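You operate a simulated robot arm through the tools that you are given. There is no shell and no other tool. Be economical: measure what you need, move in short steps, check, and stop when the job is done.

The job below is to be done with a simulated robot arm. You get a single attempt, and the scene is never put back.

JOB
Tighten the four housing bolts to 20 Nm in dot order.
Fine: set the torque dial first; orange driver, put back; one dot first, four dots last, one run each.

Only the result counts: the job must be done as asked and must still hold three seconds after the hand-in. Knocking over, shifting, dropping, spilling or breaking anything else fails it.

ROBOT AND FRAMES
A 5-joint arm with a two-finger parallel gripper, fixed in place. Base frame: the origin is at the foot of the arm, x ahead of it, y to its left, z up; the work surface is at about z = 0. Units: mm, rad, N and s.
With the tool pointing down near the work surface it reaches from about 260 to 600 mm from the base axis. Its first joint turns from -1.152 to 1.152 rad. The tool tilts only in the upright plane through the base axis and itself; it spins freely about its own axis. Payload 1.57 kg.
The TCP is the grasp point between the finger pads, 30 mm short of the fingertips. In the tool frame z runs along the fingers and y along their closing line. The gripper opens to 80 mm. The fingers are 17 mm wide and 12 mm thick; the gripper's body (40 by 82 mm) begins 80 mm behind the TCP.
Orientation is that of the tool frame in the base frame, as a unit quaternion [x, y, z, w]. With the fingers straight down and closing along the base's y, the tool's x points along the base's -x, its y along +y and its z along -z.

CONTROLS
- The arm moves only by the tool move_arm. Its argument "steps" is a list of rows, each a list of 7 numbers: the opening in per cent of the stroke, from 0 (shut) to 100 (fully open), then the shift along the base's x, y, z in units of 500 mm (1.0 is 500 mm), then the turn, a rotation vector about the base's x, y, z in units of 60 degrees (1.0 is 60 degrees). In form: [[gripper, x, y, z, ax, ay, az], ...]. A call has 1 to 8 rows; each row is the pose to reach, as a shift and turn from the pose commanded when the call began. A call with a number of a shift or a turn outside -1 to 1 is refused whole. Each row takes 0.2 s and may step no farther than 50 mm and 0.15 rad from the row before; otherwise, or with a gripper value out of range, the whole call is refused. Where a pose cannot be reached the arm comes as near as it can. A force on the tool above 40 N (or 10 N above the force at the start of the call, whichever is more), or a blocked arm, ends the call early, and 0.2 s more pass. Each finger travels about 153 mm/s and halts on what it meets, pressing with about 25 N; the grip force reading is that of the motor and also rises with nothing between the fingers. The clock runs only during rows and for 0.2 s after the last one: add rows that repeat a pose to give the fingers time. The reply holds the time, the measured pose of the TCP, the force on the tool along the base axes, the opening and the grip force, in the units named above and with some noise.
- Cameras (640 x 400 px; columns grow to the right, rows downward): "scene" is fixed at [42.8, 409, 509.3]; the picture's right is [-0.63, -0.78, 0.00], its down [-0.56, 0.45, -0.70] and it looks along [0.54, -0.44, -0.72] (base axes); focal length 214 px, centre (320, 200). "wrist" rides on the gripper at [72, -7, -122] in the tool frame; the picture's right is [0.09, 1.00, 0.00], its down [-0.84, 0.08, -0.54] and it looks along [-0.54, 0.05, 0.84] (tool axes); focal length 238 px, centre (320, 200).
- grab_frame(camera): a new picture of that camera. It takes no simulated time.
- probe_pixels(camera, pixels): for up to 12 pixels [column, row] of the newest picture of that camera ("zoom" is the newest enlarged one), the place [x, y, z] in the base frame of the surface seen there, good to about 3 mm. It takes no simulated time.
- zoom(camera, box): a new picture of the part [left, top, right, bottom] of that camera's present view, enlarged. It takes no simulated time.
- finish_job(): hands the job in; it is judged then, once.

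Go step by step. Measure first, check grasps and placings, and put right what went wrong. The budget is 80 turns and 38 pictures, counting those below and the enlarged ones. Unless the task says otherwise, let go and move clear before handing in, and close with one line.

The tools are called after "Call:" as a command line: name --pt "numbers of a row" for each row, then --argument value for the rest, lists and objects as JSON in quotes. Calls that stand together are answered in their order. move_arm: Moves the arm, as the interface text tells. Its arguments: {"type":"object","properties":{"steps":{"type":"array","items":{"type":"array","items":{"type":"number"}}}},"required":["steps"]} The other tools are called the same way: grab_frame (camera) takes a picture; probe_pixels (camera, pixels) gives the place of the surface under pixels of a picture; zoom (camera, box) takes an enlarged picture of a part of a camera's view; finish_job () hands the job in.

At the start:

```text
t: 0.0
tool_pos: [319.8, 96.8, 362.8]
tool_rot: [-0.001, 1.0, 0.0, 0.001]
force: [0.3, -0.1, 0.0]
finger_gap: 80.2
finger_force: 0.1
```

scene: 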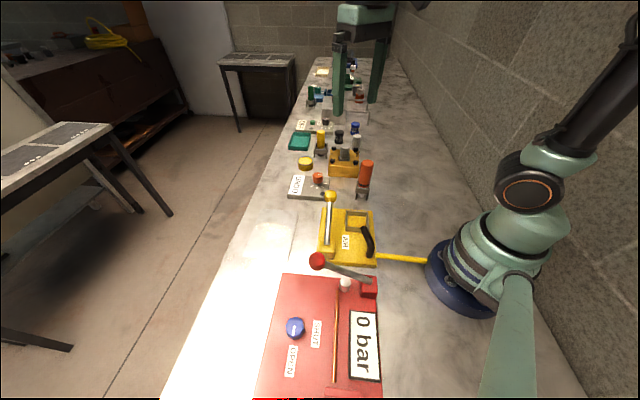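
wrist: 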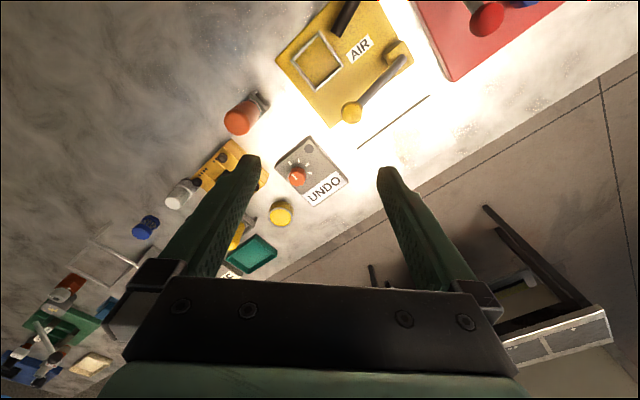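

The scene shows a cluttered bench; the orange driver seems to be at scene (365,178) and a dial panel near (318,180). I'll enlarge both regions to read it.

Call:
zoom --camera "scene" --box '[270, 110, 400, 210]'

Call:
zoom --camera "wrist" --box '[120, 70, 360, 290]'

Call:
zoom --camera "scene" --box '[280, 50, 400, 135]'

```text
4.00 times, centred on (335, 160) of scene
```

zoom: 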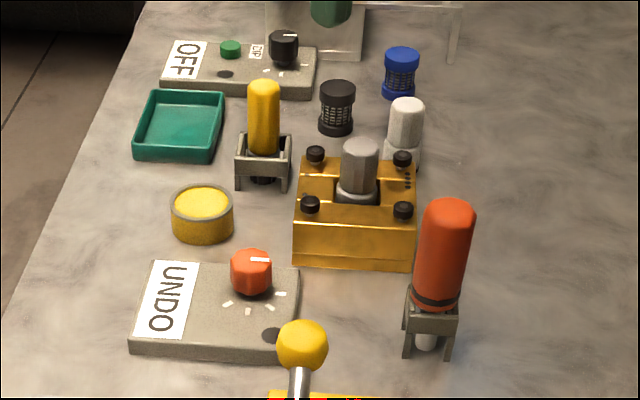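

```text
1.82 times, centred on (240, 180) of wrist
```

zoom: 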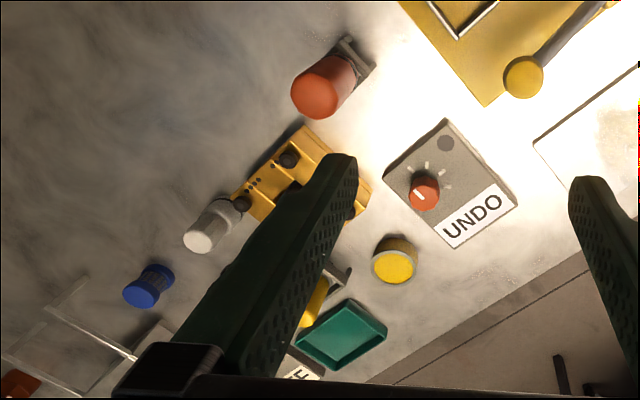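

```text
4.71 times, centred on (340, 92) of scene
```

zoom: 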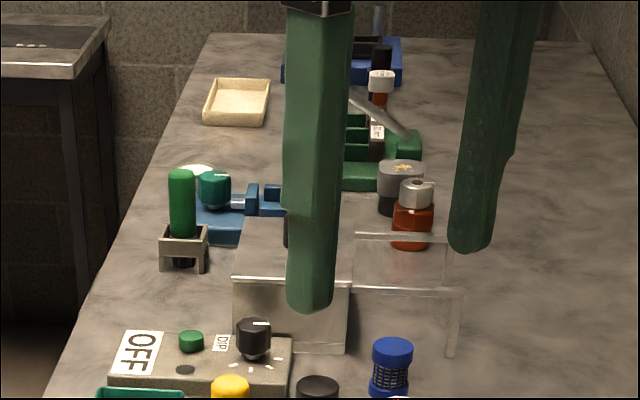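

The orange driver stands in a holder, the yellow housing has four black corner bolts, and an orange dial sits on the "UNDO" panel. I'll probe positions with a fresh scene zoom.

Call:
zoom --camera "scene" --box '[280, 135, 380, 205]'

```text
5.71 times, centred on (330, 170) of scene
```

zoom: 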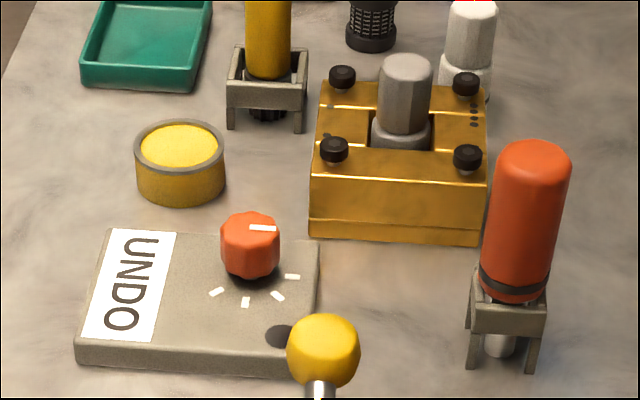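

Call:
probe_pixels --camera "zoom" --pixels '[[250, 222], [263, 228], [280, 337], [292, 277], [217, 292], [532, 155], [342, 73], [466, 80], [334, 145], [468, 153], [405, 65], [505, 312]]'

Call:
probe_pixels --camera "zoom" --pixels '[[480, 310], [538, 312], [480, 280], [515, 285], [280, 300], [130, 280], [240, 345], [325, 340], [270, 8], [470, 10], [180, 145], [600, 350]]'

```text
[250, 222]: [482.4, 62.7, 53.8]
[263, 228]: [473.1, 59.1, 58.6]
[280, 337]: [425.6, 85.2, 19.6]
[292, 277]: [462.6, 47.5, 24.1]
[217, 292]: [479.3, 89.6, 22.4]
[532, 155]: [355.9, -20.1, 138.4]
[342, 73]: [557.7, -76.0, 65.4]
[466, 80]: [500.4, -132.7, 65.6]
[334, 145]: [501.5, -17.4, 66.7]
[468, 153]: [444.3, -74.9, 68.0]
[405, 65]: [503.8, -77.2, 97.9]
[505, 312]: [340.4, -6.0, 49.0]
```

```text
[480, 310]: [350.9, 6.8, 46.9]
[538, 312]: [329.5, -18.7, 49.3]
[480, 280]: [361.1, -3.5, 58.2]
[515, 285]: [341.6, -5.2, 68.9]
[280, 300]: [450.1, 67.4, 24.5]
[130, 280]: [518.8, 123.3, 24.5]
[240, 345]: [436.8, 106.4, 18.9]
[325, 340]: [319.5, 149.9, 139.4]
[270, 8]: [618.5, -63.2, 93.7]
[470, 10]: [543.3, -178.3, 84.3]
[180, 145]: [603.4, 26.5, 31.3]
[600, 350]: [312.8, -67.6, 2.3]
```

Driver axis is near (357,-22), top at z≈140; bolts lie at the corners of a square around (501,-75). I'll move to view the dots from the wrist camera.

Call:
move_arm --pt "100 0 -0.09 -0.03 0 0 0" --pt "100 0 -0.18 -0.06 0 0 0" --pt "100 0 -0.26 -0.1 0 0 0" --pt "100 0 -0.3 -0.12 0 0 0"

Call:
zoom --camera "wrist" --box '[160, 0, 480, 200]'

```text
t: 1.0
tool_pos: [320.0, -52.9, 303.7]
tool_rot: [-0.001, 1.0, 0.0, 0.001]
force: [1.0, -0.3, -0.5]
finger_gap: 80.1
finger_force: 0.0
```

```text
2.00 times, centred on (320, 100) of wrist
```

zoom: 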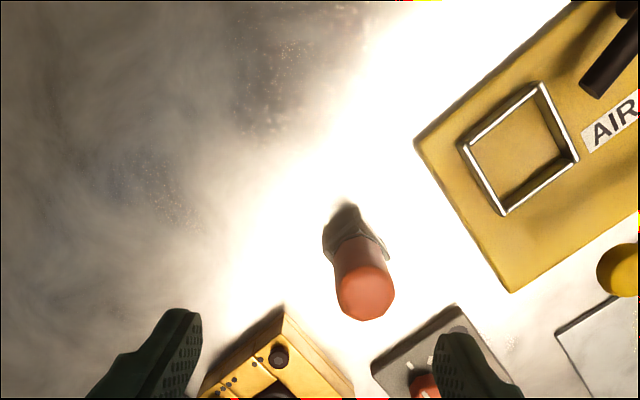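

The housing is at the bottom of the view; moving forward ~90 mm brings it up into view.

Call:
move_arm --pt "100 0.07 -0.02 0.0 0 0 0" --pt "100 0.15 -0.04 0.0 0 0 0" --pt "100 0.22 -0.06 0 0 0 0"

Call:
zoom --camera "wrist" --box '[200, 40, 440, 190]'

```text
t: 1.8
tool_pos: [429.9, -81.6, 301.3]
tool_rot: [0.0, 1.0, 0.001, 0.0]
force: [0.0, 0.0, -0.2]
finger_gap: 80.1
finger_force: 0.1
```

```text
2.67 times, centred on (320, 115) of wrist
```

zoom: 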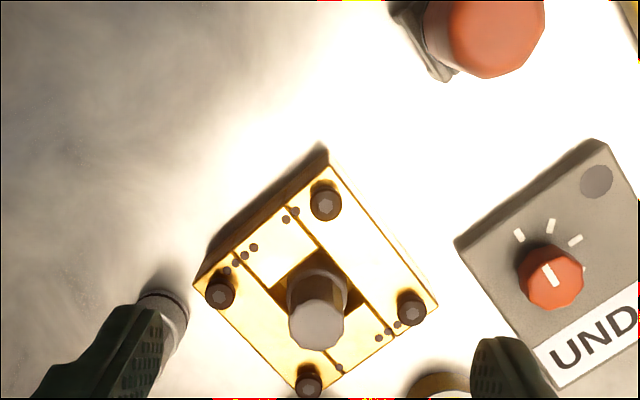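

Dots appear beside each bolt; I'll enlarge to count, and read the dial.

Call:
zoom --camera "wrist" --box '[265, 95, 375, 195]'

Call:
zoom --camera "wrist" --box '[360, 80, 460, 190]'

```text
4.00 times, centred on (320, 145) of wrist
```

zoom: 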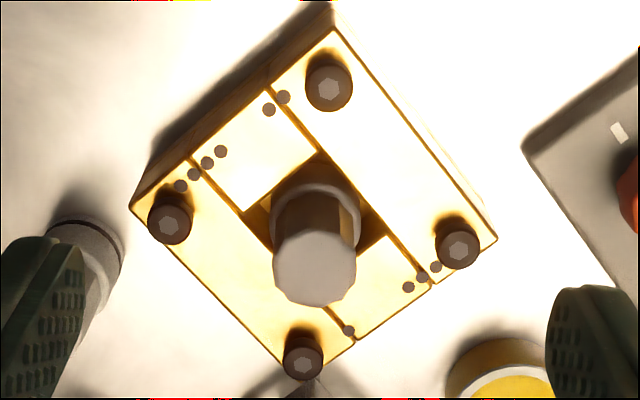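

```text
3.64 times, centred on (410, 135) of wrist
```

zoom: 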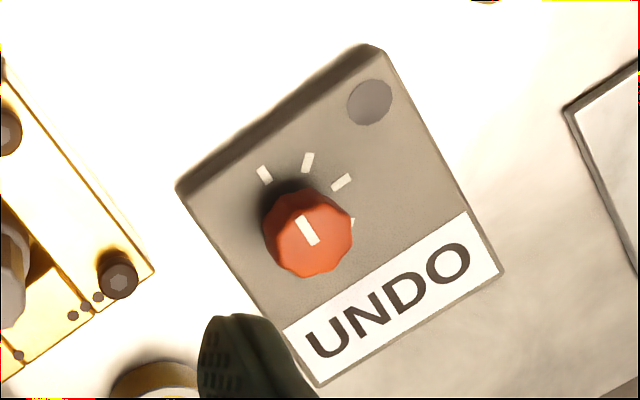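

One dot is at the far bolt (558,-76), two near (444,-75), three left (501,-17), four right (500,-133). The dial pointer points at the first of four marks ("UNDO"); I'll probe its geometry.

Call:
probe_pixels --camera "zoom" --pixels '[[264, 173], [308, 162], [341, 181], [352, 222], [300, 218], [313, 243], [307, 236], [268, 235], [347, 234], [308, 270], [370, 100], [285, 205]]'

```text
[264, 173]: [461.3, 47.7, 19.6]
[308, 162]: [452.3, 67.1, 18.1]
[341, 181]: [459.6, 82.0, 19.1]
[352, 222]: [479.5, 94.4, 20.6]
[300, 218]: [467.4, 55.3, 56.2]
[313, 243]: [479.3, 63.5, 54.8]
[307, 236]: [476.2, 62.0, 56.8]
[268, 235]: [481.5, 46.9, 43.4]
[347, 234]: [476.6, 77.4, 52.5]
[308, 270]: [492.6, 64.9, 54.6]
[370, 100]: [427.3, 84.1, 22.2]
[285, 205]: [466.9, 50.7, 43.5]
```

The marks sit every 45° around the dial at about (479,66), clockwise from the first. I'll move above the dial and descend part way.

Call:
move_arm --pt "100 0.03 0.08 0 0 0 0" --pt "100 0.06 0.17 0 0 0 0" --pt "100 0.098 0.25 0 0 0 0" --pt "100 0.098 0.295 -0.05 0 0 0" --pt "100 0.098 0.295 -0.14 0 0 0" --pt "100 0.098 0.295 -0.23 0 0 0" --pt "100 0.098 0.295 -0.31 0 0 0" --pt "100 0.098 0.295 -0.31 0 0 0"

Call:
grab_frame --camera "wrist"

```text
t: 3.6
tool_pos: [477.3, 66.8, 147.7]
tool_rot: [0.0, 1.0, 0.0, 0.0]
force: [-0.5, 0.7, -0.2]
finger_gap: 80.0
finger_force: 0.0
```

```text
27 pictures are left
```

wrist: 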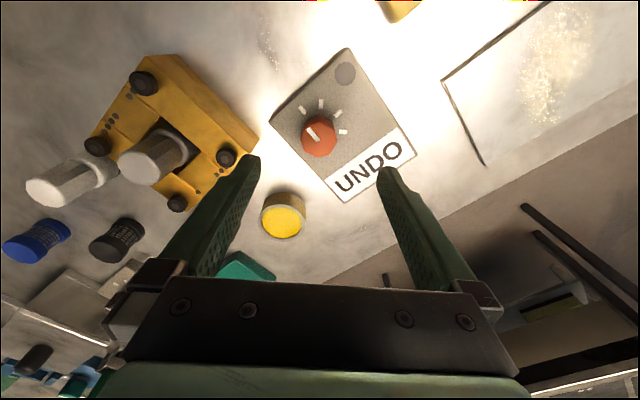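

The dial at (318,135) is centred between the fingers; I'll descend to z≈58 and close.

Call:
move_arm --pt "100 0.003 -0.001 -0.08 0 0 0" --pt "100 0.003 -0.001 -0.14 0 0 0" --pt "100 0.003 -0.001 -0.178 0 0 0" --pt "60 0.003 -0.001 -0.178 0 0 0" --pt "45 0.003 -0.001 -0.178 0 0 0" --pt "0 0.003 -0.001 -0.178 0 0 0" --pt "0 0.003 -0.001 -0.178 0 0 0"

```text
t: 5.2
tool_pos: [478.8, 64.4, 61.9]
tool_rot: [-0.001, 1.0, 0.001, 0.0]
force: [1.3, 9.2, -5.5]
finger_gap: 32.6
finger_force: 41.0
```

Gripped at 32.6 mm. I'll turn 45° clockwise (−z) to the second mark and see the display.

Call:
move_arm --pt "0 0 0 0 0 0 -0.125" --pt "0 0 0 0 0 0 -0.25" --pt "0 0 0 0 0 0 -0.375" --pt "0 0 0 0 0 0 -0.5" --pt "0 0 0 0 0 0 -0.625" --pt "0 0 0 0 0 0 -0.75" --pt "0 0 0 0 0 0 -0.75"

Call:
zoom --camera "scene" --box '[270, 150, 370, 215]'

```text
t: 6.8
tool_pos: [480.3, 64.3, 60.5]
tool_rot: [0.383, 0.924, -0.001, -0.001]
force: [-15.3, 10.9, 22.7]
finger_gap: 32.4
finger_force: 41.5
```

```text
6.15 times, centred on (320, 182) of scene
```

zoom: 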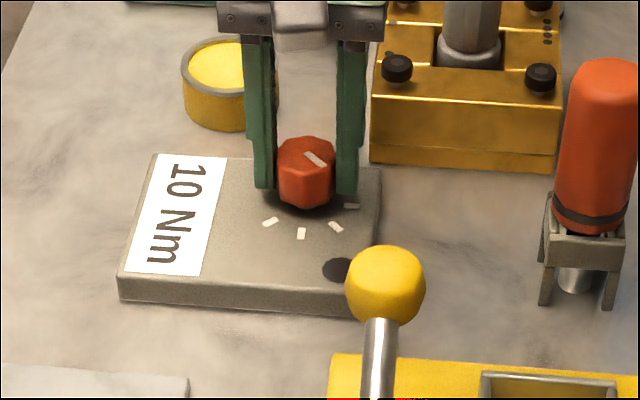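

The display now reads "10 Nm". Another 45° should give the next setting.

Call:
move_arm --pt "0 0 0 0 0 0 -0.125" --pt "0 0 0 0 0 0 -0.25" --pt "0 0 0 0 0 0 -0.375" --pt "0 0 0 0 0 0 -0.5" --pt "0 0 0 0 0 0 -0.625" --pt "0 0 0 0 0 0 -0.75" --pt "0 0 0 0 0 0 -0.75"

Call:
zoom --camera "scene" --box '[270, 150, 370, 215]'

```text
t: 8.4
tool_pos: [479.0, 63.6, 59.3]
tool_rot: [0.708, 0.706, -0.002, -0.001]
force: [-15.6, -0.7, 17.0]
finger_gap: 32.8
finger_force: 41.3
```

```text
6.15 times, centred on (320, 182) of scene
```

zoom: 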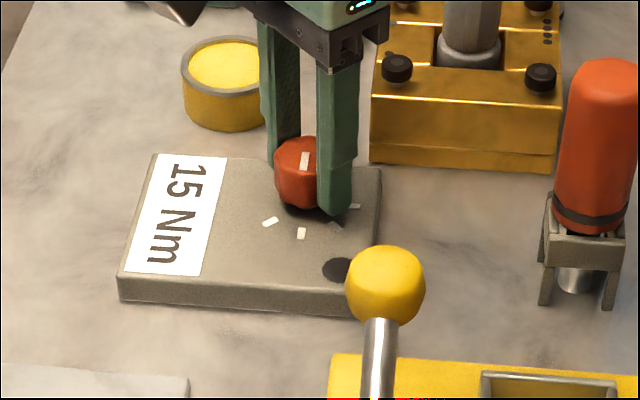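

Now "15 Nm"; one more 45° step to the fourth mark.

Call:
move_arm --pt "0 0 0 0 0 0 -0.125" --pt "0 0 0 0 0 0 -0.25" --pt "0 0 0 0 0 0 -0.375" --pt "0 0 0 0 0 0 -0.5" --pt "0 0 0 0 0 0 -0.625" --pt "0 0 0 0 0 0 -0.75" --pt "0 0 0 0 0 0 -0.75"

Call:
zoom --camera "scene" --box '[270, 150, 370, 215]'

```text
t: 10.0
tool_pos: [478.4, 64.7, 59.9]
tool_rot: [0.924, 0.381, -0.004, -0.001]
force: [-24.1, -6.9, 11.5]
finger_gap: 32.6
finger_force: 41.1
```

```text
6.15 times, centred on (320, 182) of scene
```

zoom: 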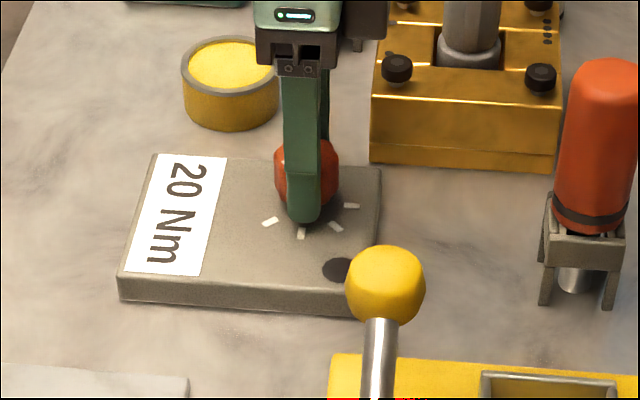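

Display reads "20 Nm". I'll release and rise straight up, then turn the tool back and look again.

Call:
move_arm --pt "60 0 0 0 0 0 0" --pt "80 0 0 0 0 0 0" --pt "80 0 0 0.08 0 0 0" --pt "80 0 0 0.17 0 0 0" --pt "80 0 0 0.26 0 0 0.125" --pt "80 0 0 0.33 0 0 0.25" --pt "80 -0.08 -0.03 0.36 0 0 0.375" --pt "80 -0.16 -0.07 0.36 0 0 0.5"

Call:
zoom --camera "scene" --box '[290, 140, 390, 205]'

```text
t: 11.8
tool_pos: [399.9, 27.9, 244.1]
tool_rot: [0.792, 0.61, 0.001, 0.0]
force: [0.3, -0.3, 0.8]
finger_gap: 64.1
finger_force: 0.2
```

```text
6.15 times, centred on (340, 172) of scene
```

zoom: 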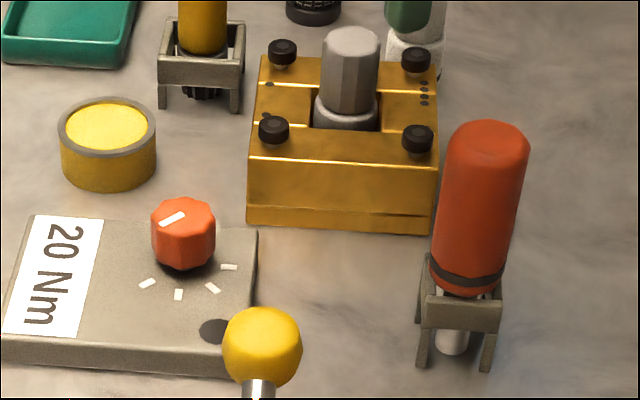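

20 Nm holds. Now I'll measure the orange driver and its stand.

Call:
probe_pixels --camera "zoom" --pixels '[[487, 130], [450, 145], [525, 150], [487, 175], [470, 220], [465, 255], [466, 280], [455, 345], [422, 360], [485, 365], [430, 275], [500, 300]]'

Call:
probe_pixels --camera "zoom" --pixels '[[282, 45], [415, 53], [273, 125], [418, 132], [282, 62], [273, 140], [350, 35], [330, 80], [458, 312], [425, 295], [495, 315], [430, 250]]'

```text
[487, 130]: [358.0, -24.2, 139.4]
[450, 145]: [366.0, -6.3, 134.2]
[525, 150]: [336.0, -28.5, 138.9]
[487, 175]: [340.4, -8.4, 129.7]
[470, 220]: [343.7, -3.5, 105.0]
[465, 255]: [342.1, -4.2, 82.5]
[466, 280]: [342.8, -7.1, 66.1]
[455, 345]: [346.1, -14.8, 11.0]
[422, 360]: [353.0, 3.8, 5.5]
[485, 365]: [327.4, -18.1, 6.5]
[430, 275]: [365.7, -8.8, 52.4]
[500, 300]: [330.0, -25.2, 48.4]
```

```text
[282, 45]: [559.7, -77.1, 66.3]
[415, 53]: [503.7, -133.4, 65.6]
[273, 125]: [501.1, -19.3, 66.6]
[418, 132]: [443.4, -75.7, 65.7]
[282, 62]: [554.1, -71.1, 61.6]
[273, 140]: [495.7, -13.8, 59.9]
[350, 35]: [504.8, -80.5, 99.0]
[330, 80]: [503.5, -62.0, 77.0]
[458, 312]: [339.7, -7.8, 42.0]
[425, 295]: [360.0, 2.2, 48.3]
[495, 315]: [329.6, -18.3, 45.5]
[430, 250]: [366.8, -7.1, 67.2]
```

Driver axis ≈(353,-19), handle from z≈62 to 140, about 38 mm thick. I'll turn the tool back to the standard orientation while above it.

Call:
move_arm --pt "100 0 0 0.02 0 0 0.125" --pt "100 -0.03 -0.03 0.02 0 0 0.25" --pt "100 -0.06 -0.06 0.02 0 0 0.375" --pt "100 -0.09 -0.09 0.02 0 0 0.5" --pt "100 -0.094 -0.094 0.02 0 0 0.625" --pt "100 -0.094 -0.094 0.02 0 0 0.75" --pt "100 -0.094 -0.094 0.02 0 0 0.875" --pt "100 -0.094 -0.094 0.02 0 0 1.0"

Call:
move_arm --pt "100 0 0 0 0 0 0.125" --pt "100 0 0 0 0 0 0.25" --pt "100 0 0 0 0 0 0.375" --pt "100 0 0 0 0 0 0.5" --pt "100 0 0 0 0 0 0.625" --pt "100 0 0 0 0 0 0.75" --pt "100 0 0 0 0 0 0.75"

Call:
grab_frame --camera "wrist"

```text
t: 13.6
tool_pos: [352.9, -17.5, 248.9]
tool_rot: [0.383, 0.924, 0.0, 0.0]
force: [-0.4, -0.4, 0.7]
finger_gap: 80.0
finger_force: 0.1
```

```text
t: 15.2
tool_pos: [354.7, -17.1, 251.4]
tool_rot: [-0.001, 1.0, 0.0, -0.001]
force: [0.9, 0.3, -0.5]
finger_gap: 80.0
finger_force: 0.1
```

```text
22 pictures are left
```

wrist: 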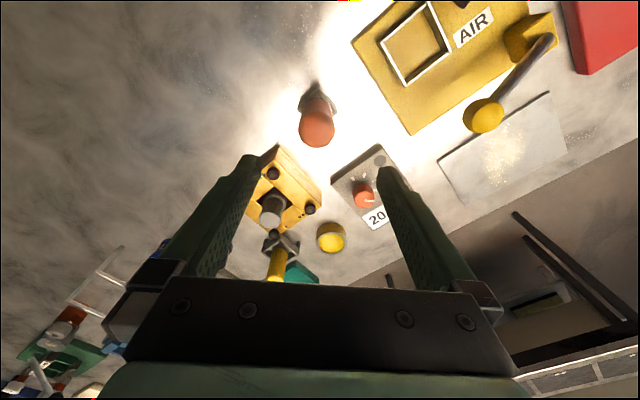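

I'll probe the handle top around (317,132) to refine its axis.

Call:
probe_pixels --camera "wrist" --pixels '[[317, 132], [302, 130], [332, 130], [317, 143], [317, 122], [303, 122], [331, 120], [315, 114], [363, 192], [275, 173], [309, 209], [273, 235]]'

```text
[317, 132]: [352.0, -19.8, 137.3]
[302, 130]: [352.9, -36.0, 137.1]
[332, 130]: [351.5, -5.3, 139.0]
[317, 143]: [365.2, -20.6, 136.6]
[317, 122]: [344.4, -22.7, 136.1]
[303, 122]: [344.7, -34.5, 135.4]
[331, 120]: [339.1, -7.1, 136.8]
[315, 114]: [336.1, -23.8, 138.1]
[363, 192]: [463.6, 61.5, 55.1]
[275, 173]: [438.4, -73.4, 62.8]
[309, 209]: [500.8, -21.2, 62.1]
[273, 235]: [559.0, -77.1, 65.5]
```

Axis ≈(352.5,-20.5). Descending around the handle to z≈105 with fingers open, then closing.

Call:
move_arm --pt "100 -0.002 -0.006 -0.05 0 0 0" --pt "100 -0.002 -0.006 -0.13 0 0 0" --pt "100 -0.002 -0.006 -0.2 0 0 0" --pt "100 -0.002 -0.006 -0.25 0 0 0" --pt "100 -0.002 -0.006 -0.29 0 0 0" --pt "60 -0.002 -0.006 -0.29 0 0 0" --pt "55 -0.002 -0.006 -0.29 0 0 0"

Call:
zoom --camera "scene" --box '[310, 130, 410, 210]'

```text
t: 16.8
tool_pos: [351.8, -20.7, 104.6]
tool_rot: [0.0, 1.0, 0.001, 0.0]
force: [0.4, -0.6, 0.1]
finger_gap: 43.8
finger_force: 0.1
```

```text
5.00 times, centred on (360, 170) of scene
```

zoom: 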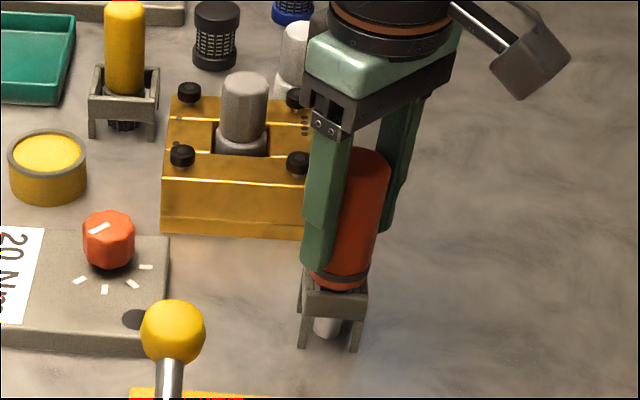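

Fingers straddle the handle with no contact. Close, and lift slowly.

Call:
move_arm --pt "45 0 0 0 0 0 0" --pt "0 0 0 0 0 0 0" --pt "0 0 0 0 0 0 0" --pt "0 0 0 0.02 0 0 0" --pt "0 0 0 0.05 0 0 0"

```text
t: 18.0
tool_pos: [350.8, -20.6, 128.5]
tool_rot: [0.0, 1.0, 0.0, 0.0]
force: [-0.4, -0.3, -4.0]
finger_gap: 36.8
finger_force: 25.4
```

Lifted with about 4 N of weight, so it's held. Raise further and inspect the bit.

Call:
move_arm --pt "0 0 0 0.06 0 0 0" --pt "0 0 0 0.13 0 0 0" --pt "0 0 0 0.18 0 0 0" --pt "0 0 0 0.18 0 0 0"

Call:
zoom --camera "scene" --box '[310, 110, 410, 210]'

```text
t: 19.0
tool_pos: [351.3, -22.0, 221.5]
tool_rot: [0.0, 1.0, 0.0, 0.0]
force: [-0.3, -0.2, -4.2]
finger_gap: 36.6
finger_force: 24.4
```

```text
4.00 times, centred on (360, 160) of scene
```

zoom: 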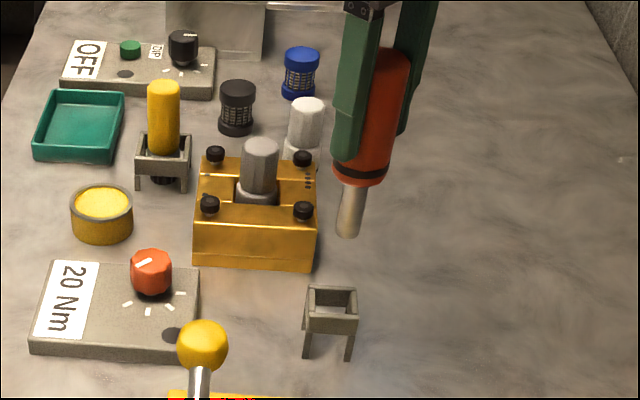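

The socket end shows at zoom (347,232). I'll probe the tip and handle relative to the TCP.

Call:
probe_pixels --camera "zoom" --pixels '[[347, 234], [338, 232], [357, 236], [350, 200], [343, 195], [365, 200], [330, 298], [306, 290], [356, 293], [328, 325], [330, 288], [358, 178]]'

Call:
probe_pixels --camera "zoom" --pixels '[[303, 205], [294, 206], [312, 206], [303, 213], [210, 198], [201, 202], [218, 202], [215, 150], [302, 155], [306, 295], [304, 340], [350, 345]]'

```text
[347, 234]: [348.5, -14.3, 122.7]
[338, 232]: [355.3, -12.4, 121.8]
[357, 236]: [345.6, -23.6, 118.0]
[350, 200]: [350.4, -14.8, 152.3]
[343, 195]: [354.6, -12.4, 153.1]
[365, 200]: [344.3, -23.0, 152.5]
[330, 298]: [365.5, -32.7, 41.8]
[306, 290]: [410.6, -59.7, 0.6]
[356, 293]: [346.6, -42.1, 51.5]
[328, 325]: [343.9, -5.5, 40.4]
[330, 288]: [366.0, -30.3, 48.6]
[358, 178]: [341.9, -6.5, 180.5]
```

```text
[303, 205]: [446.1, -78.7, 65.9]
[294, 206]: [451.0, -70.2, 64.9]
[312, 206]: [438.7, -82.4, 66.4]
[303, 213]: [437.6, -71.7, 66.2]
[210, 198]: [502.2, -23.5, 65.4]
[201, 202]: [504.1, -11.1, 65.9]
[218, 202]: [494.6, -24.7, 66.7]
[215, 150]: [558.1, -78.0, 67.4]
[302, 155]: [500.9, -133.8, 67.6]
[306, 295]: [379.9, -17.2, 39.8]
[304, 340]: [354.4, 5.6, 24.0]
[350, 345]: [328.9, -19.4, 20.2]
```

Bit tip is ~103 mm below the TCP and on its axis. Bolt centres average to (558.4,-76.5), (444.4,-76.3), (501.3,-19.3), (501.5,-133.3). Moving over bolt one at the current height.

Call:
move_arm --pt "0 0.08 -0.02 0 0 0 0" --pt "0 0.16 -0.04 0 0 0 0" --pt "0 0.24 -0.06 0 0 0 0" --pt "0 0.32 -0.08 0 0 0 0" --pt "0 0.38 -0.1 0 0 0 0" --pt "0 0.413 -0.11 0 0 0 0" --pt "0 0.413 -0.11 0 0 0 0"

Call:
zoom --camera "scene" --box '[310, 90, 390, 180]'

```text
t: 20.6
tool_pos: [559.9, -75.4, 220.1]
tool_rot: [0.0, 1.0, 0.0, -0.001]
force: [0.9, 0.5, -4.4]
finger_gap: 36.9
finger_force: 25.0
```

```text
4.44 times, centred on (350, 135) of scene
```

zoom: 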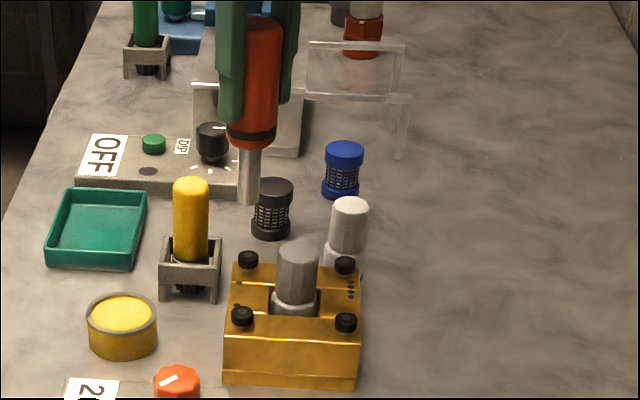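

Reached (≈559,-76). Lower to about 10 mm above the bolt and check alignment.

Call:
move_arm --pt "0 0 0 -0.05 0 0 0" --pt "0 0 0 -0.08 0 0 0" --pt "0 0 0 -0.08 0 0 0"

Call:
zoom --camera "scene" --box '[320, 115, 370, 165]'

Call:
zoom --camera "wrist" --box '[260, 80, 380, 240]'

```text
t: 21.4
tool_pos: [558.7, -76.6, 179.5]
tool_rot: [0.0, 1.0, 0.0, 0.0]
force: [0.0, -0.2, -4.2]
finger_gap: 36.8
finger_force: 25.3
```

```text
8.00 times, centred on (345, 140) of scene
```

zoom: 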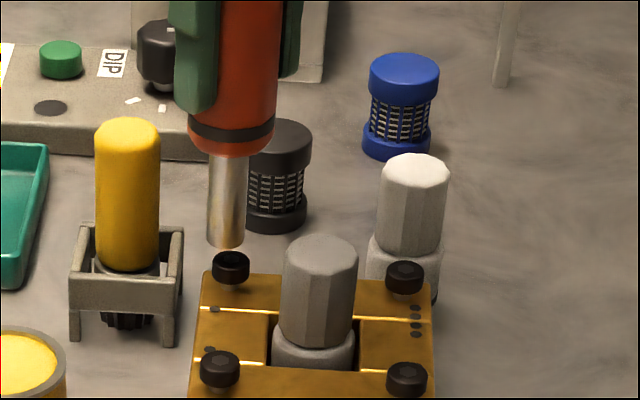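

```text
2.50 times, centred on (320, 160) of wrist
```

zoom: 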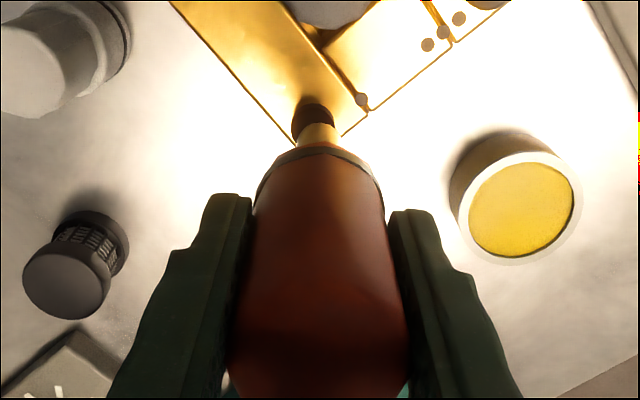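

In the scene view the tip (225,245) projects a bit left of the bolt top (231,258), ~2 mm. Probe to check.

Call:
zoom --camera "scene" --box '[335, 125, 360, 155]'

```text
13.33 times, centred on (348, 140) of scene
```

zoom: 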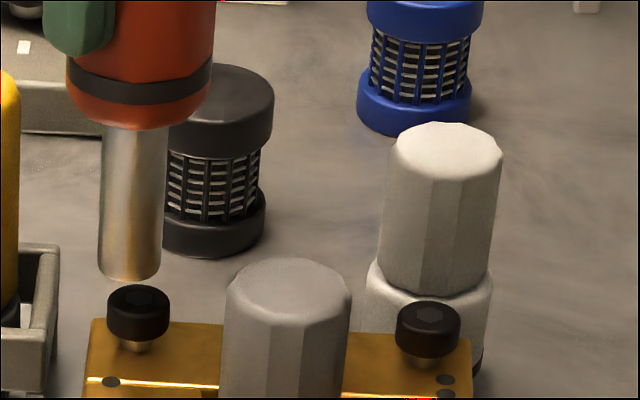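

The bolt is ~2 mm right in scene and ~1.4 mm in −y per the wrist view: correct by (−1.6, −1.4) mm and descend gently to contact.

Call:
move_arm --pt "0 -0.0032 -0.0028 0 0 0 0" --pt "0 -0.0032 -0.0028 -0.008 0 0 0" --pt "0 -0.0032 -0.0028 -0.014 0 0 0" --pt "0 -0.0032 -0.0028 -0.02 0 0 0" --pt "0 -0.0032 -0.0028 -0.024 0 0 0" --pt "0 -0.0032 -0.0028 -0.024 0 0 0"

Call:
zoom --camera "scene" --box '[335, 125, 360, 155]'

```text
t: 22.8
tool_pos: [558.3, -76.1, 169.5]
tool_rot: [0.0, 1.0, 0.0, 0.0]
force: [0.2, -0.2, -4.0]
finger_gap: 36.7
finger_force: 25.0
```

```text
13.33 times, centred on (348, 140) of scene
```

zoom: 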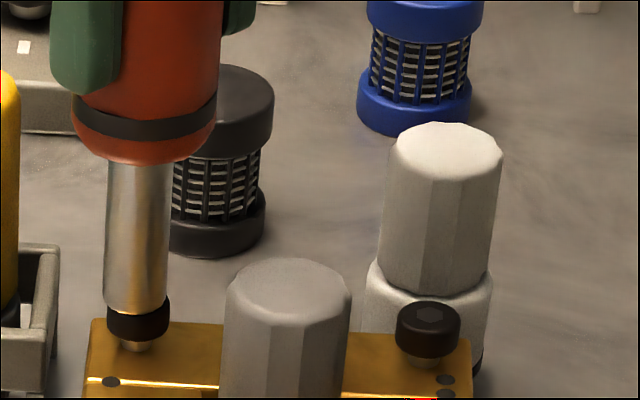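

Alignment looks good (bit 136 vs bolt 138). Press on gently and hold.

Call:
move_arm --pt "0 0 0 -0.003 0 0 0" --pt "0 0 0 -0.006 0 0 0" --pt "0 0 0 -0.009 0 0 0" --pt "0 0 0 -0.009 0 0 0"

Call:
zoom --camera "scene" --box '[290, 120, 370, 200]'

```text
t: 23.8
tool_pos: [557.8, -74.7, 165.3]
tool_rot: [0.0, 1.0, 0.0, 0.001]
force: [-3.4, -2.3, 10.5]
finger_gap: 36.4
finger_force: 24.9
```

```text
5.00 times, centred on (330, 160) of scene
```

zoom: 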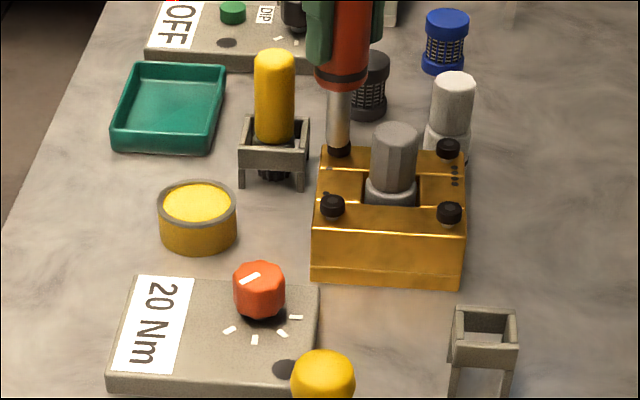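

Contact with ~14 N net press; lamp at (286,368) is still dark. Hold a bit longer to see if the bolt runs down by itself.

Call:
move_arm --pt "0 0 0 -0.002 0 0 0" --pt "0 0 0 -0.002 0 0 0" --pt "0 0 0 -0.002 0 0 0" --pt "0 0 0 -0.002 0 0 0" --pt "0 0 0 -0.002 0 0 0" --pt "0 0 0 -0.002 0 0 0"

Call:
zoom --camera "scene" --box '[290, 125, 360, 195]'

```text
t: 25.2
tool_pos: [557.5, -77.1, 163.4]
tool_rot: [0.0, 1.0, 0.0, 0.001]
force: [2.4, 2.0, 16.6]
finger_gap: 36.8
finger_force: 25.3
```

```text
5.71 times, centred on (325, 160) of scene
```

zoom: 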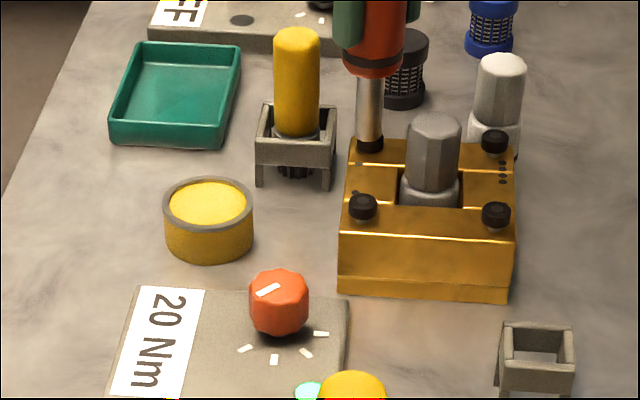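

The panel lamp at (308,391) has lit green and the bolt head sits lower. I'll hold about a second more to see the lamp's meaning before lifting.

Call:
move_arm --pt "0 0 0 0 0 0 0" --pt "0 0 0 0 0 0 0" --pt "0 0 0 0 0 0 0" --pt "0 0 0 0 0 0 0" --pt "0 0 0 0 0 0 0"

Call:
zoom --camera "scene" --box '[300, 130, 375, 205]'

```text
t: 26.4
tool_pos: [558.6, -77.2, 163.7]
tool_rot: [0.0, 1.0, -0.001, 0.0]
force: [4.0, 1.4, 17.0]
finger_gap: 36.6
finger_force: 24.8
```

```text
5.33 times, centred on (338, 168) of scene
```

zoom: 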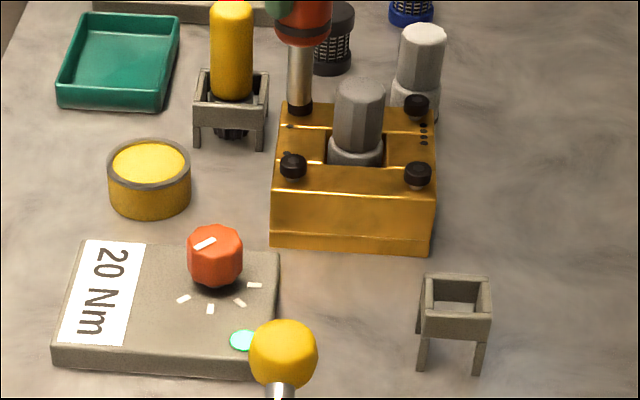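

Lamp steady green: bolt one is done. Lift off and move over bolt two, 114 mm nearer, clearing the centre post.

Call:
move_arm --pt "0 0 0 0.04 0 0 0" --pt "0 0 0 0.13 0 0 0" --pt "0 -0.08 0 0.13 0 0 0" --pt "0 -0.16 0 0.13 0 0 0" --pt "0 -0.228 0 0.13 0 0 0" --pt "0 -0.228 0 0.09 0 0 0" --pt "0 -0.228 0 0.03 0 0 0" --pt "0 -0.228 0 0.03 0 0 0"

Call:
zoom --camera "scene" --box '[320, 135, 360, 185]'

Call:
zoom --camera "wrist" --box '[280, 100, 360, 160]'

```text
t: 28.2
tool_pos: [442.9, -78.1, 176.1]
tool_rot: [0.0, 1.0, 0.0, 0.0]
force: [0.8, -0.6, -3.9]
finger_gap: 36.6
finger_force: 24.8
```

```text
8.00 times, centred on (340, 160) of scene
```

zoom: 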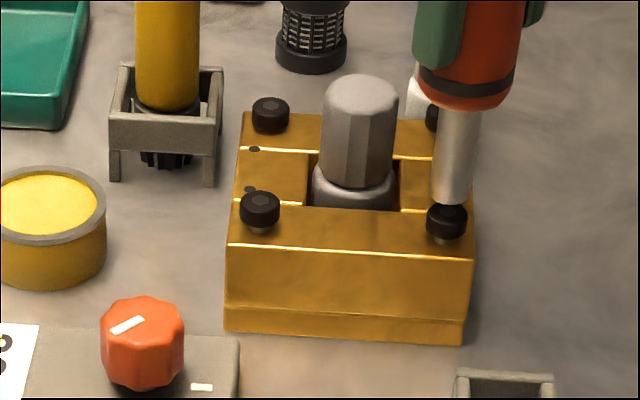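

```text
6.67 times, centred on (320, 130) of wrist
```

zoom: 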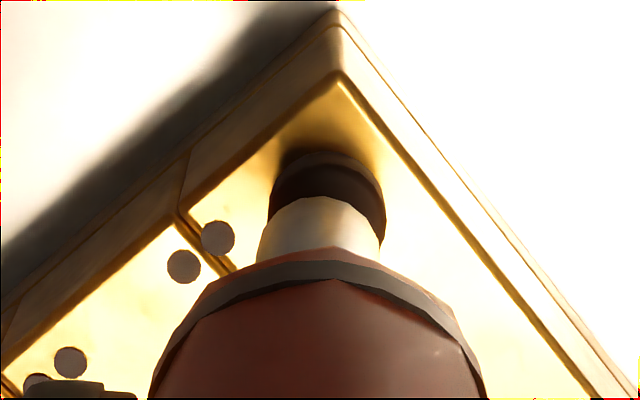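

Offset at bolt two is ~+1 mm in y only. Correct, descend to the same pressing depth and hold ~1.6 s.

Call:
move_arm --pt "0 0 0.002 -0.008 0 0 0" --pt "0 0 0.002 -0.016 0 0 0" --pt "0 0 0.002 -0.022 0 0 0" --pt "0 0 0.002 -0.027 0 0 0" --pt "0 0 0.002 -0.03 0 0 0" --pt "0 0 0.002 -0.03 0 0 0" --pt "0 0 0.002 -0.03 0 0 0" --pt "0 0 0.002 -0.03 0 0 0"

Call:
move_arm --pt "0 0 0 0 0 0 0" --pt "0 0 0 0 0 0 0" --pt "0 0 0 0 0 0 0" --pt "0 0 0 0 0 0 0" --pt "0 0 0 0 0 0 0"

Call:
zoom --camera "scene" --box '[300, 130, 375, 205]'

```text
t: 30.0
tool_pos: [445.4, -75.7, 162.7]
tool_rot: [0.001, 1.0, 0.0, 0.002]
force: [-0.9, -0.4, 16.3]
finger_gap: 36.5
finger_force: 24.8
```

```text
t: 31.2
tool_pos: [445.4, -76.3, 163.3]
tool_rot: [0.001, 1.0, 0.0, 0.002]
force: [3.9, 0.4, 17.2]
finger_gap: 36.6
finger_force: 24.7
```

```text
5.33 times, centred on (338, 168) of scene
```

zoom: 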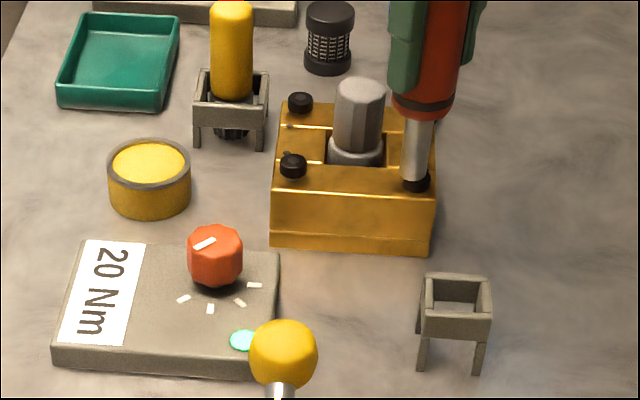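

Lamp green again with bolt two seated. Lift and move over bolt three.

Call:
move_arm --pt "0 0 0 0.04 0 0 0" --pt "0 0 0 0.12 0 0 0" --pt "0 0.05 0.05 0.12 0 0 0" --pt "0 0.1 0.1 0.12 0 0 0" --pt "0 0.115 0.113 0.1 0 0 0" --pt "0 0.115 0.113 0.03 0 0 0" --pt "0 0.115 0.113 0.03 0 0 0"

Call:
zoom --camera "scene" --box '[310, 135, 370, 195]'

Call:
zoom --camera "wrist" --box '[280, 100, 360, 160]'

```text
t: 32.8
tool_pos: [502.1, -18.2, 176.3]
tool_rot: [0.001, 1.0, 0.0, 0.0]
force: [-0.5, 0.2, -5.1]
finger_gap: 36.8
finger_force: 24.8
```

```text
6.67 times, centred on (340, 165) of scene
```

zoom: 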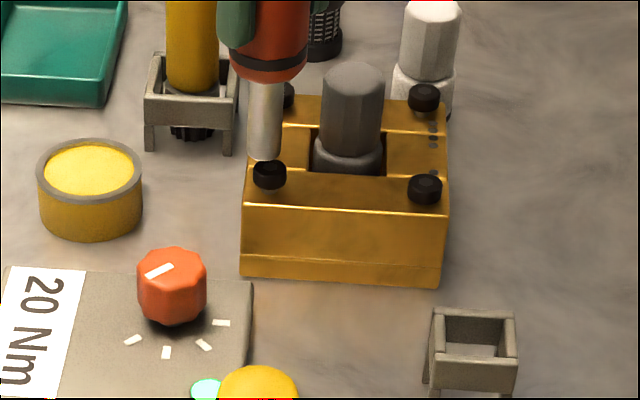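

```text
6.67 times, centred on (320, 130) of wrist
```

zoom: 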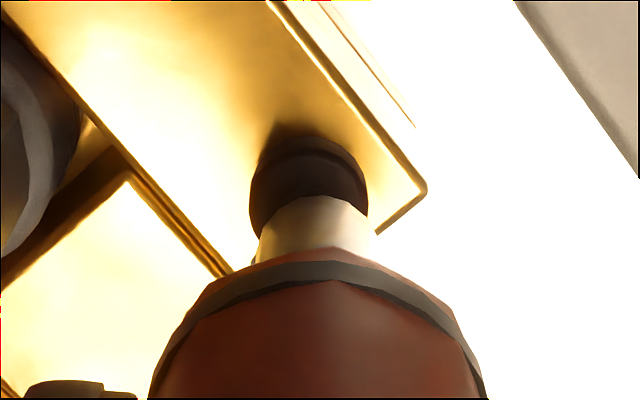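

Wrist suggests −1.2 mm in y, and scene suggests the bolt is ~2.5 mm right; one tighter look to confirm.

Call:
zoom --camera "scene" --box '[340, 145, 365, 175]'

```text
13.33 times, centred on (352, 160) of scene
```

zoom: 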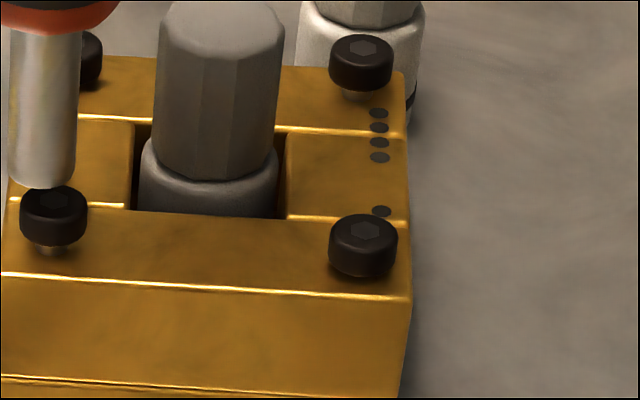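

Bolt two's head is seated (no stem), bolts three and four still proud. Both views say shift about (−2.8, −1.4) mm; then press on bolt three.

Call:
move_arm --pt "0 -0.0056 -0.0028 0 0 0 0" --pt "0 -0.0056 -0.0028 -0.008 0 0 0" --pt "0 -0.0056 -0.0028 -0.016 0 0 0" --pt "0 -0.0056 -0.0028 -0.022 0 0 0" --pt "0 -0.0056 -0.0028 -0.027 0 0 0" --pt "0 -0.0056 -0.0028 -0.03 0 0 0" --pt "0 -0.0056 -0.0028 -0.03 0 0 0" --pt "0 -0.0056 -0.0028 -0.03 0 0 0"

Call:
move_arm --pt "0 0 0 0 0 0 0" --pt "0 0 0 0 0 0 0" --pt "0 0 0 0 0 0 0" --pt "0 0 0 0 0 0 0" --pt "0 0 0 0 0 0 0"

Call:
zoom --camera "scene" --box '[325, 142, 365, 182]'

```text
t: 34.6
tool_pos: [498.2, -20.8, 162.6]
tool_rot: [0.0, 1.0, 0.0, 0.0]
force: [-5.0, 0.8, 15.2]
finger_gap: 36.5
finger_force: 25.0
```

```text
t: 35.8
tool_pos: [498.6, -21.1, 165.0]
tool_rot: [-0.001, 1.0, 0.0, 0.001]
force: [0.2, 1.0, 17.0]
finger_gap: 36.7
finger_force: 25.1
```

```text
10.00 times, centred on (345, 162) of scene
```

zoom: 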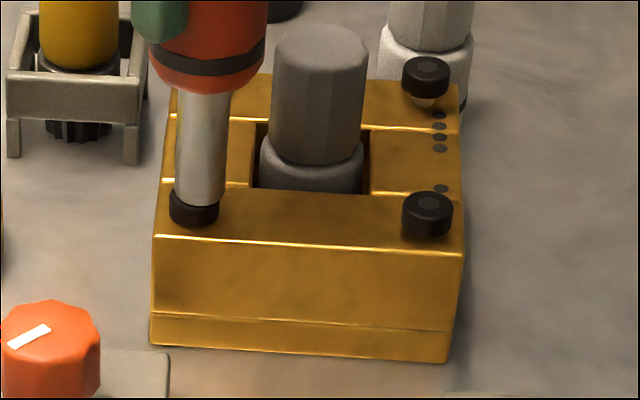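

Bolt three's head is now seated (no stem under it at (194,225)). Lift and move over bolt four, delta (+3,−112).

Call:
move_arm --pt "0 0 0 0.04 0 0 0" --pt "0 0 0 0.13 0 0 0" --pt "0 0.002 -0.08 0.13 0 0 0" --pt "0 0.004 -0.16 0.13 0 0 0" --pt "0 0.006 -0.224 0.13 0 0 0" --pt "0 0.006 -0.224 0.09 0 0 0" --pt "0 0.006 -0.224 0.03 0 0 0" --pt "0 0.006 -0.224 0.03 0 0 0"

Call:
zoom --camera "scene" --box '[327, 140, 367, 180]'

Call:
zoom --camera "wrist" --box '[280, 100, 360, 160]'

```text
t: 37.6
tool_pos: [499.9, -132.2, 176.2]
tool_rot: [0.0, 1.0, 0.001, 0.0]
force: [-0.6, 0.2, -3.7]
finger_gap: 36.7
finger_force: 24.8
```

```text
10.00 times, centred on (347, 160) of scene
```

zoom: 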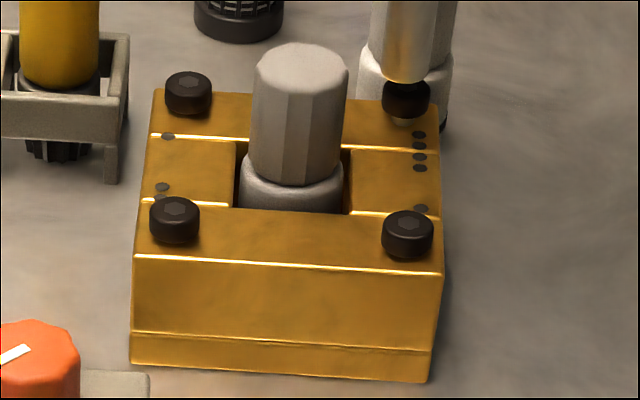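

```text
6.67 times, centred on (320, 130) of wrist
```

zoom: 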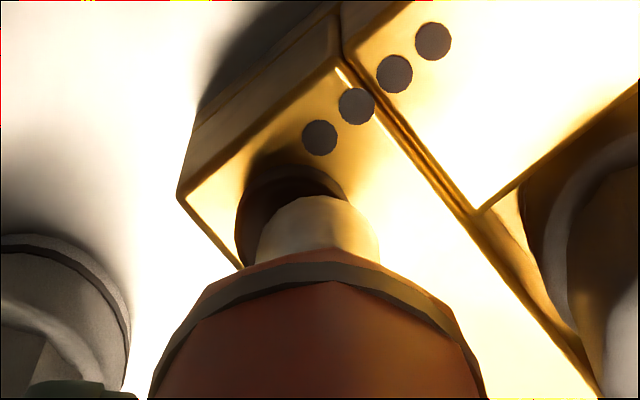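

Bolts one–three are all seated. For bolt four the views give a shift of about (+2.4,−2.9) mm; apply, then press and hold.

Call:
move_arm --pt "0 0.0048 -0.0058 0 0 0 0" --pt "0 0.0048 -0.0058 -0.008 0 0 0" --pt "0 0.0048 -0.0058 -0.016 0 0 0" --pt "0 0.0048 -0.0058 -0.022 0 0 0" --pt "0 0.0048 -0.0058 -0.027 0 0 0" --pt "0 0.0048 -0.0058 -0.03 0 0 0" --pt "0 0.0048 -0.0058 -0.03 0 0 0" --pt "0 0.0048 -0.0058 -0.03 0 0 0"

Call:
move_arm --pt "0 0 0 0 0 0 0" --pt "0 0 0 0 0 0 0" --pt "0 0 0 0 0 0 0" --pt "0 0 0 0 0 0 0" --pt "0 0 0 0 0 0 0"

Call:
zoom --camera "scene" --box '[315, 135, 375, 200]'

```text
t: 39.4
tool_pos: [503.9, -137.3, 162.9]
tool_rot: [0.0, 1.0, 0.0, 0.002]
force: [-0.4, 6.8, 17.4]
finger_gap: 36.7
finger_force: 25.2
```

```text
t: 40.6
tool_pos: [504.4, -136.3, 162.6]
tool_rot: [0.0, 1.0, 0.0, 0.001]
force: [3.2, 3.9, 19.0]
finger_gap: 36.6
finger_force: 25.5
```

```text
6.15 times, centred on (345, 168) of scene
```

zoom: 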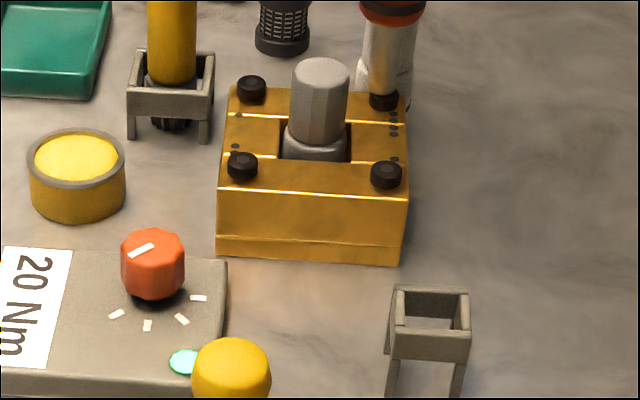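

Lamp green and bolt four is down. Now measure the stand for the return.

Call:
probe_pixels --camera "zoom" --pixels '[[397, 287], [465, 289], [392, 332], [468, 335], [430, 287], [430, 334], [398, 300], [466, 310], [398, 315], [461, 300], [385, 98], [250, 82]]'

Call:
move_arm --pt "0 0 0 0.04 0 0 0" --pt "0 0 0 0.13 0 0 0" --pt "0 -0.07 0.04 0.13 0 0 0" --pt "0 -0.14 0.08 0.13 0 0 0" --pt "0 -0.2 0.13 0.13 0 0 0" --pt "0 -0.25 0.18 0.13 0 0 0" --pt "0 -0.305 0.231 0.13 0 0 0" --pt "0 -0.305 0.231 0.13 0 0 0"

```text
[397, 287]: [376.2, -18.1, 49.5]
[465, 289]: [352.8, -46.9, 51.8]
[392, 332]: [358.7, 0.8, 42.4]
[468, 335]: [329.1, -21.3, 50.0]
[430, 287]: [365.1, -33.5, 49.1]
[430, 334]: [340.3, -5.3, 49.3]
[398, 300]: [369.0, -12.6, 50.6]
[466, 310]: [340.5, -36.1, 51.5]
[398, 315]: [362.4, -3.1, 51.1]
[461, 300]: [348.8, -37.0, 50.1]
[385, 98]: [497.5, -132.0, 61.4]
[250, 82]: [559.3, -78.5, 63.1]
```

```text
t: 42.4
tool_pos: [351.1, -23.2, 226.9]
tool_rot: [-0.001, 1.0, 0.0, 0.0]
force: [-0.7, -0.3, -4.0]
finger_gap: 36.5
finger_force: 25.4
```

Stand centre ≈(353,-20.5), matching the pick-up pose (351.8,-20.7). Nudge +2 mm in y and lower partway.

Call:
move_arm --pt "0 0.001 0.004 0 0 0 0" --pt "0 0.001 0.004 -0.05 0 0 0" --pt "0 0.001 0.004 -0.1 0 0 0" --pt "0 0.001 0.004 -0.12 0 0 0" --pt "0 0.001 0.004 -0.12 0 0 0"

Call:
zoom --camera "scene" --box '[330, 140, 400, 210]'

```text
t: 43.6
tool_pos: [351.0, -18.5, 167.5]
tool_rot: [0.0, 1.0, 0.0, 0.0]
force: [-0.4, -0.2, -5.0]
finger_gap: 36.6
finger_force: 25.1
```

```text
5.71 times, centred on (365, 175) of scene
```

zoom: 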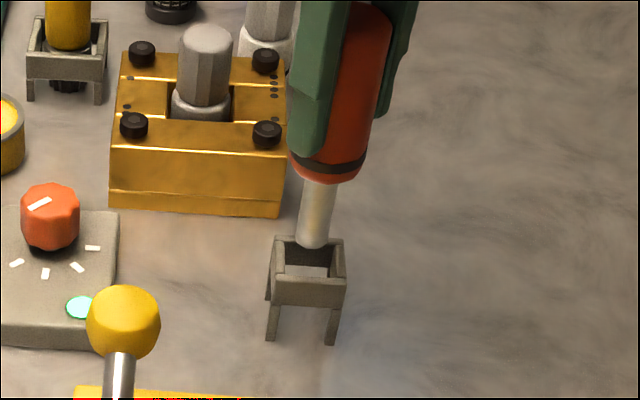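

Tip (313,240) lies over the stand opening (~307,262) as desired. Lower into the stand to z≈105.

Call:
move_arm --pt "0 0.001 -0.002 -0.03 0 0 0" --pt "0 0.001 -0.002 -0.06 0 0 0" --pt "0 0.001 -0.002 -0.09 0 0 0" --pt "0 0.001 -0.002 -0.11 0 0 0" --pt "0 0.001 -0.002 -0.118 0 0 0" --pt "0 0.001 -0.002 -0.122 0 0 0" --pt "0 0.001 -0.002 -0.122 0 0 0"

```text
t: 45.2
tool_pos: [353.4, -18.1, 107.0]
tool_rot: [0.0, 1.0, -0.001, 0.0]
force: [0.0, -0.2, -4.6]
finger_gap: 36.3
finger_force: 25.0
```

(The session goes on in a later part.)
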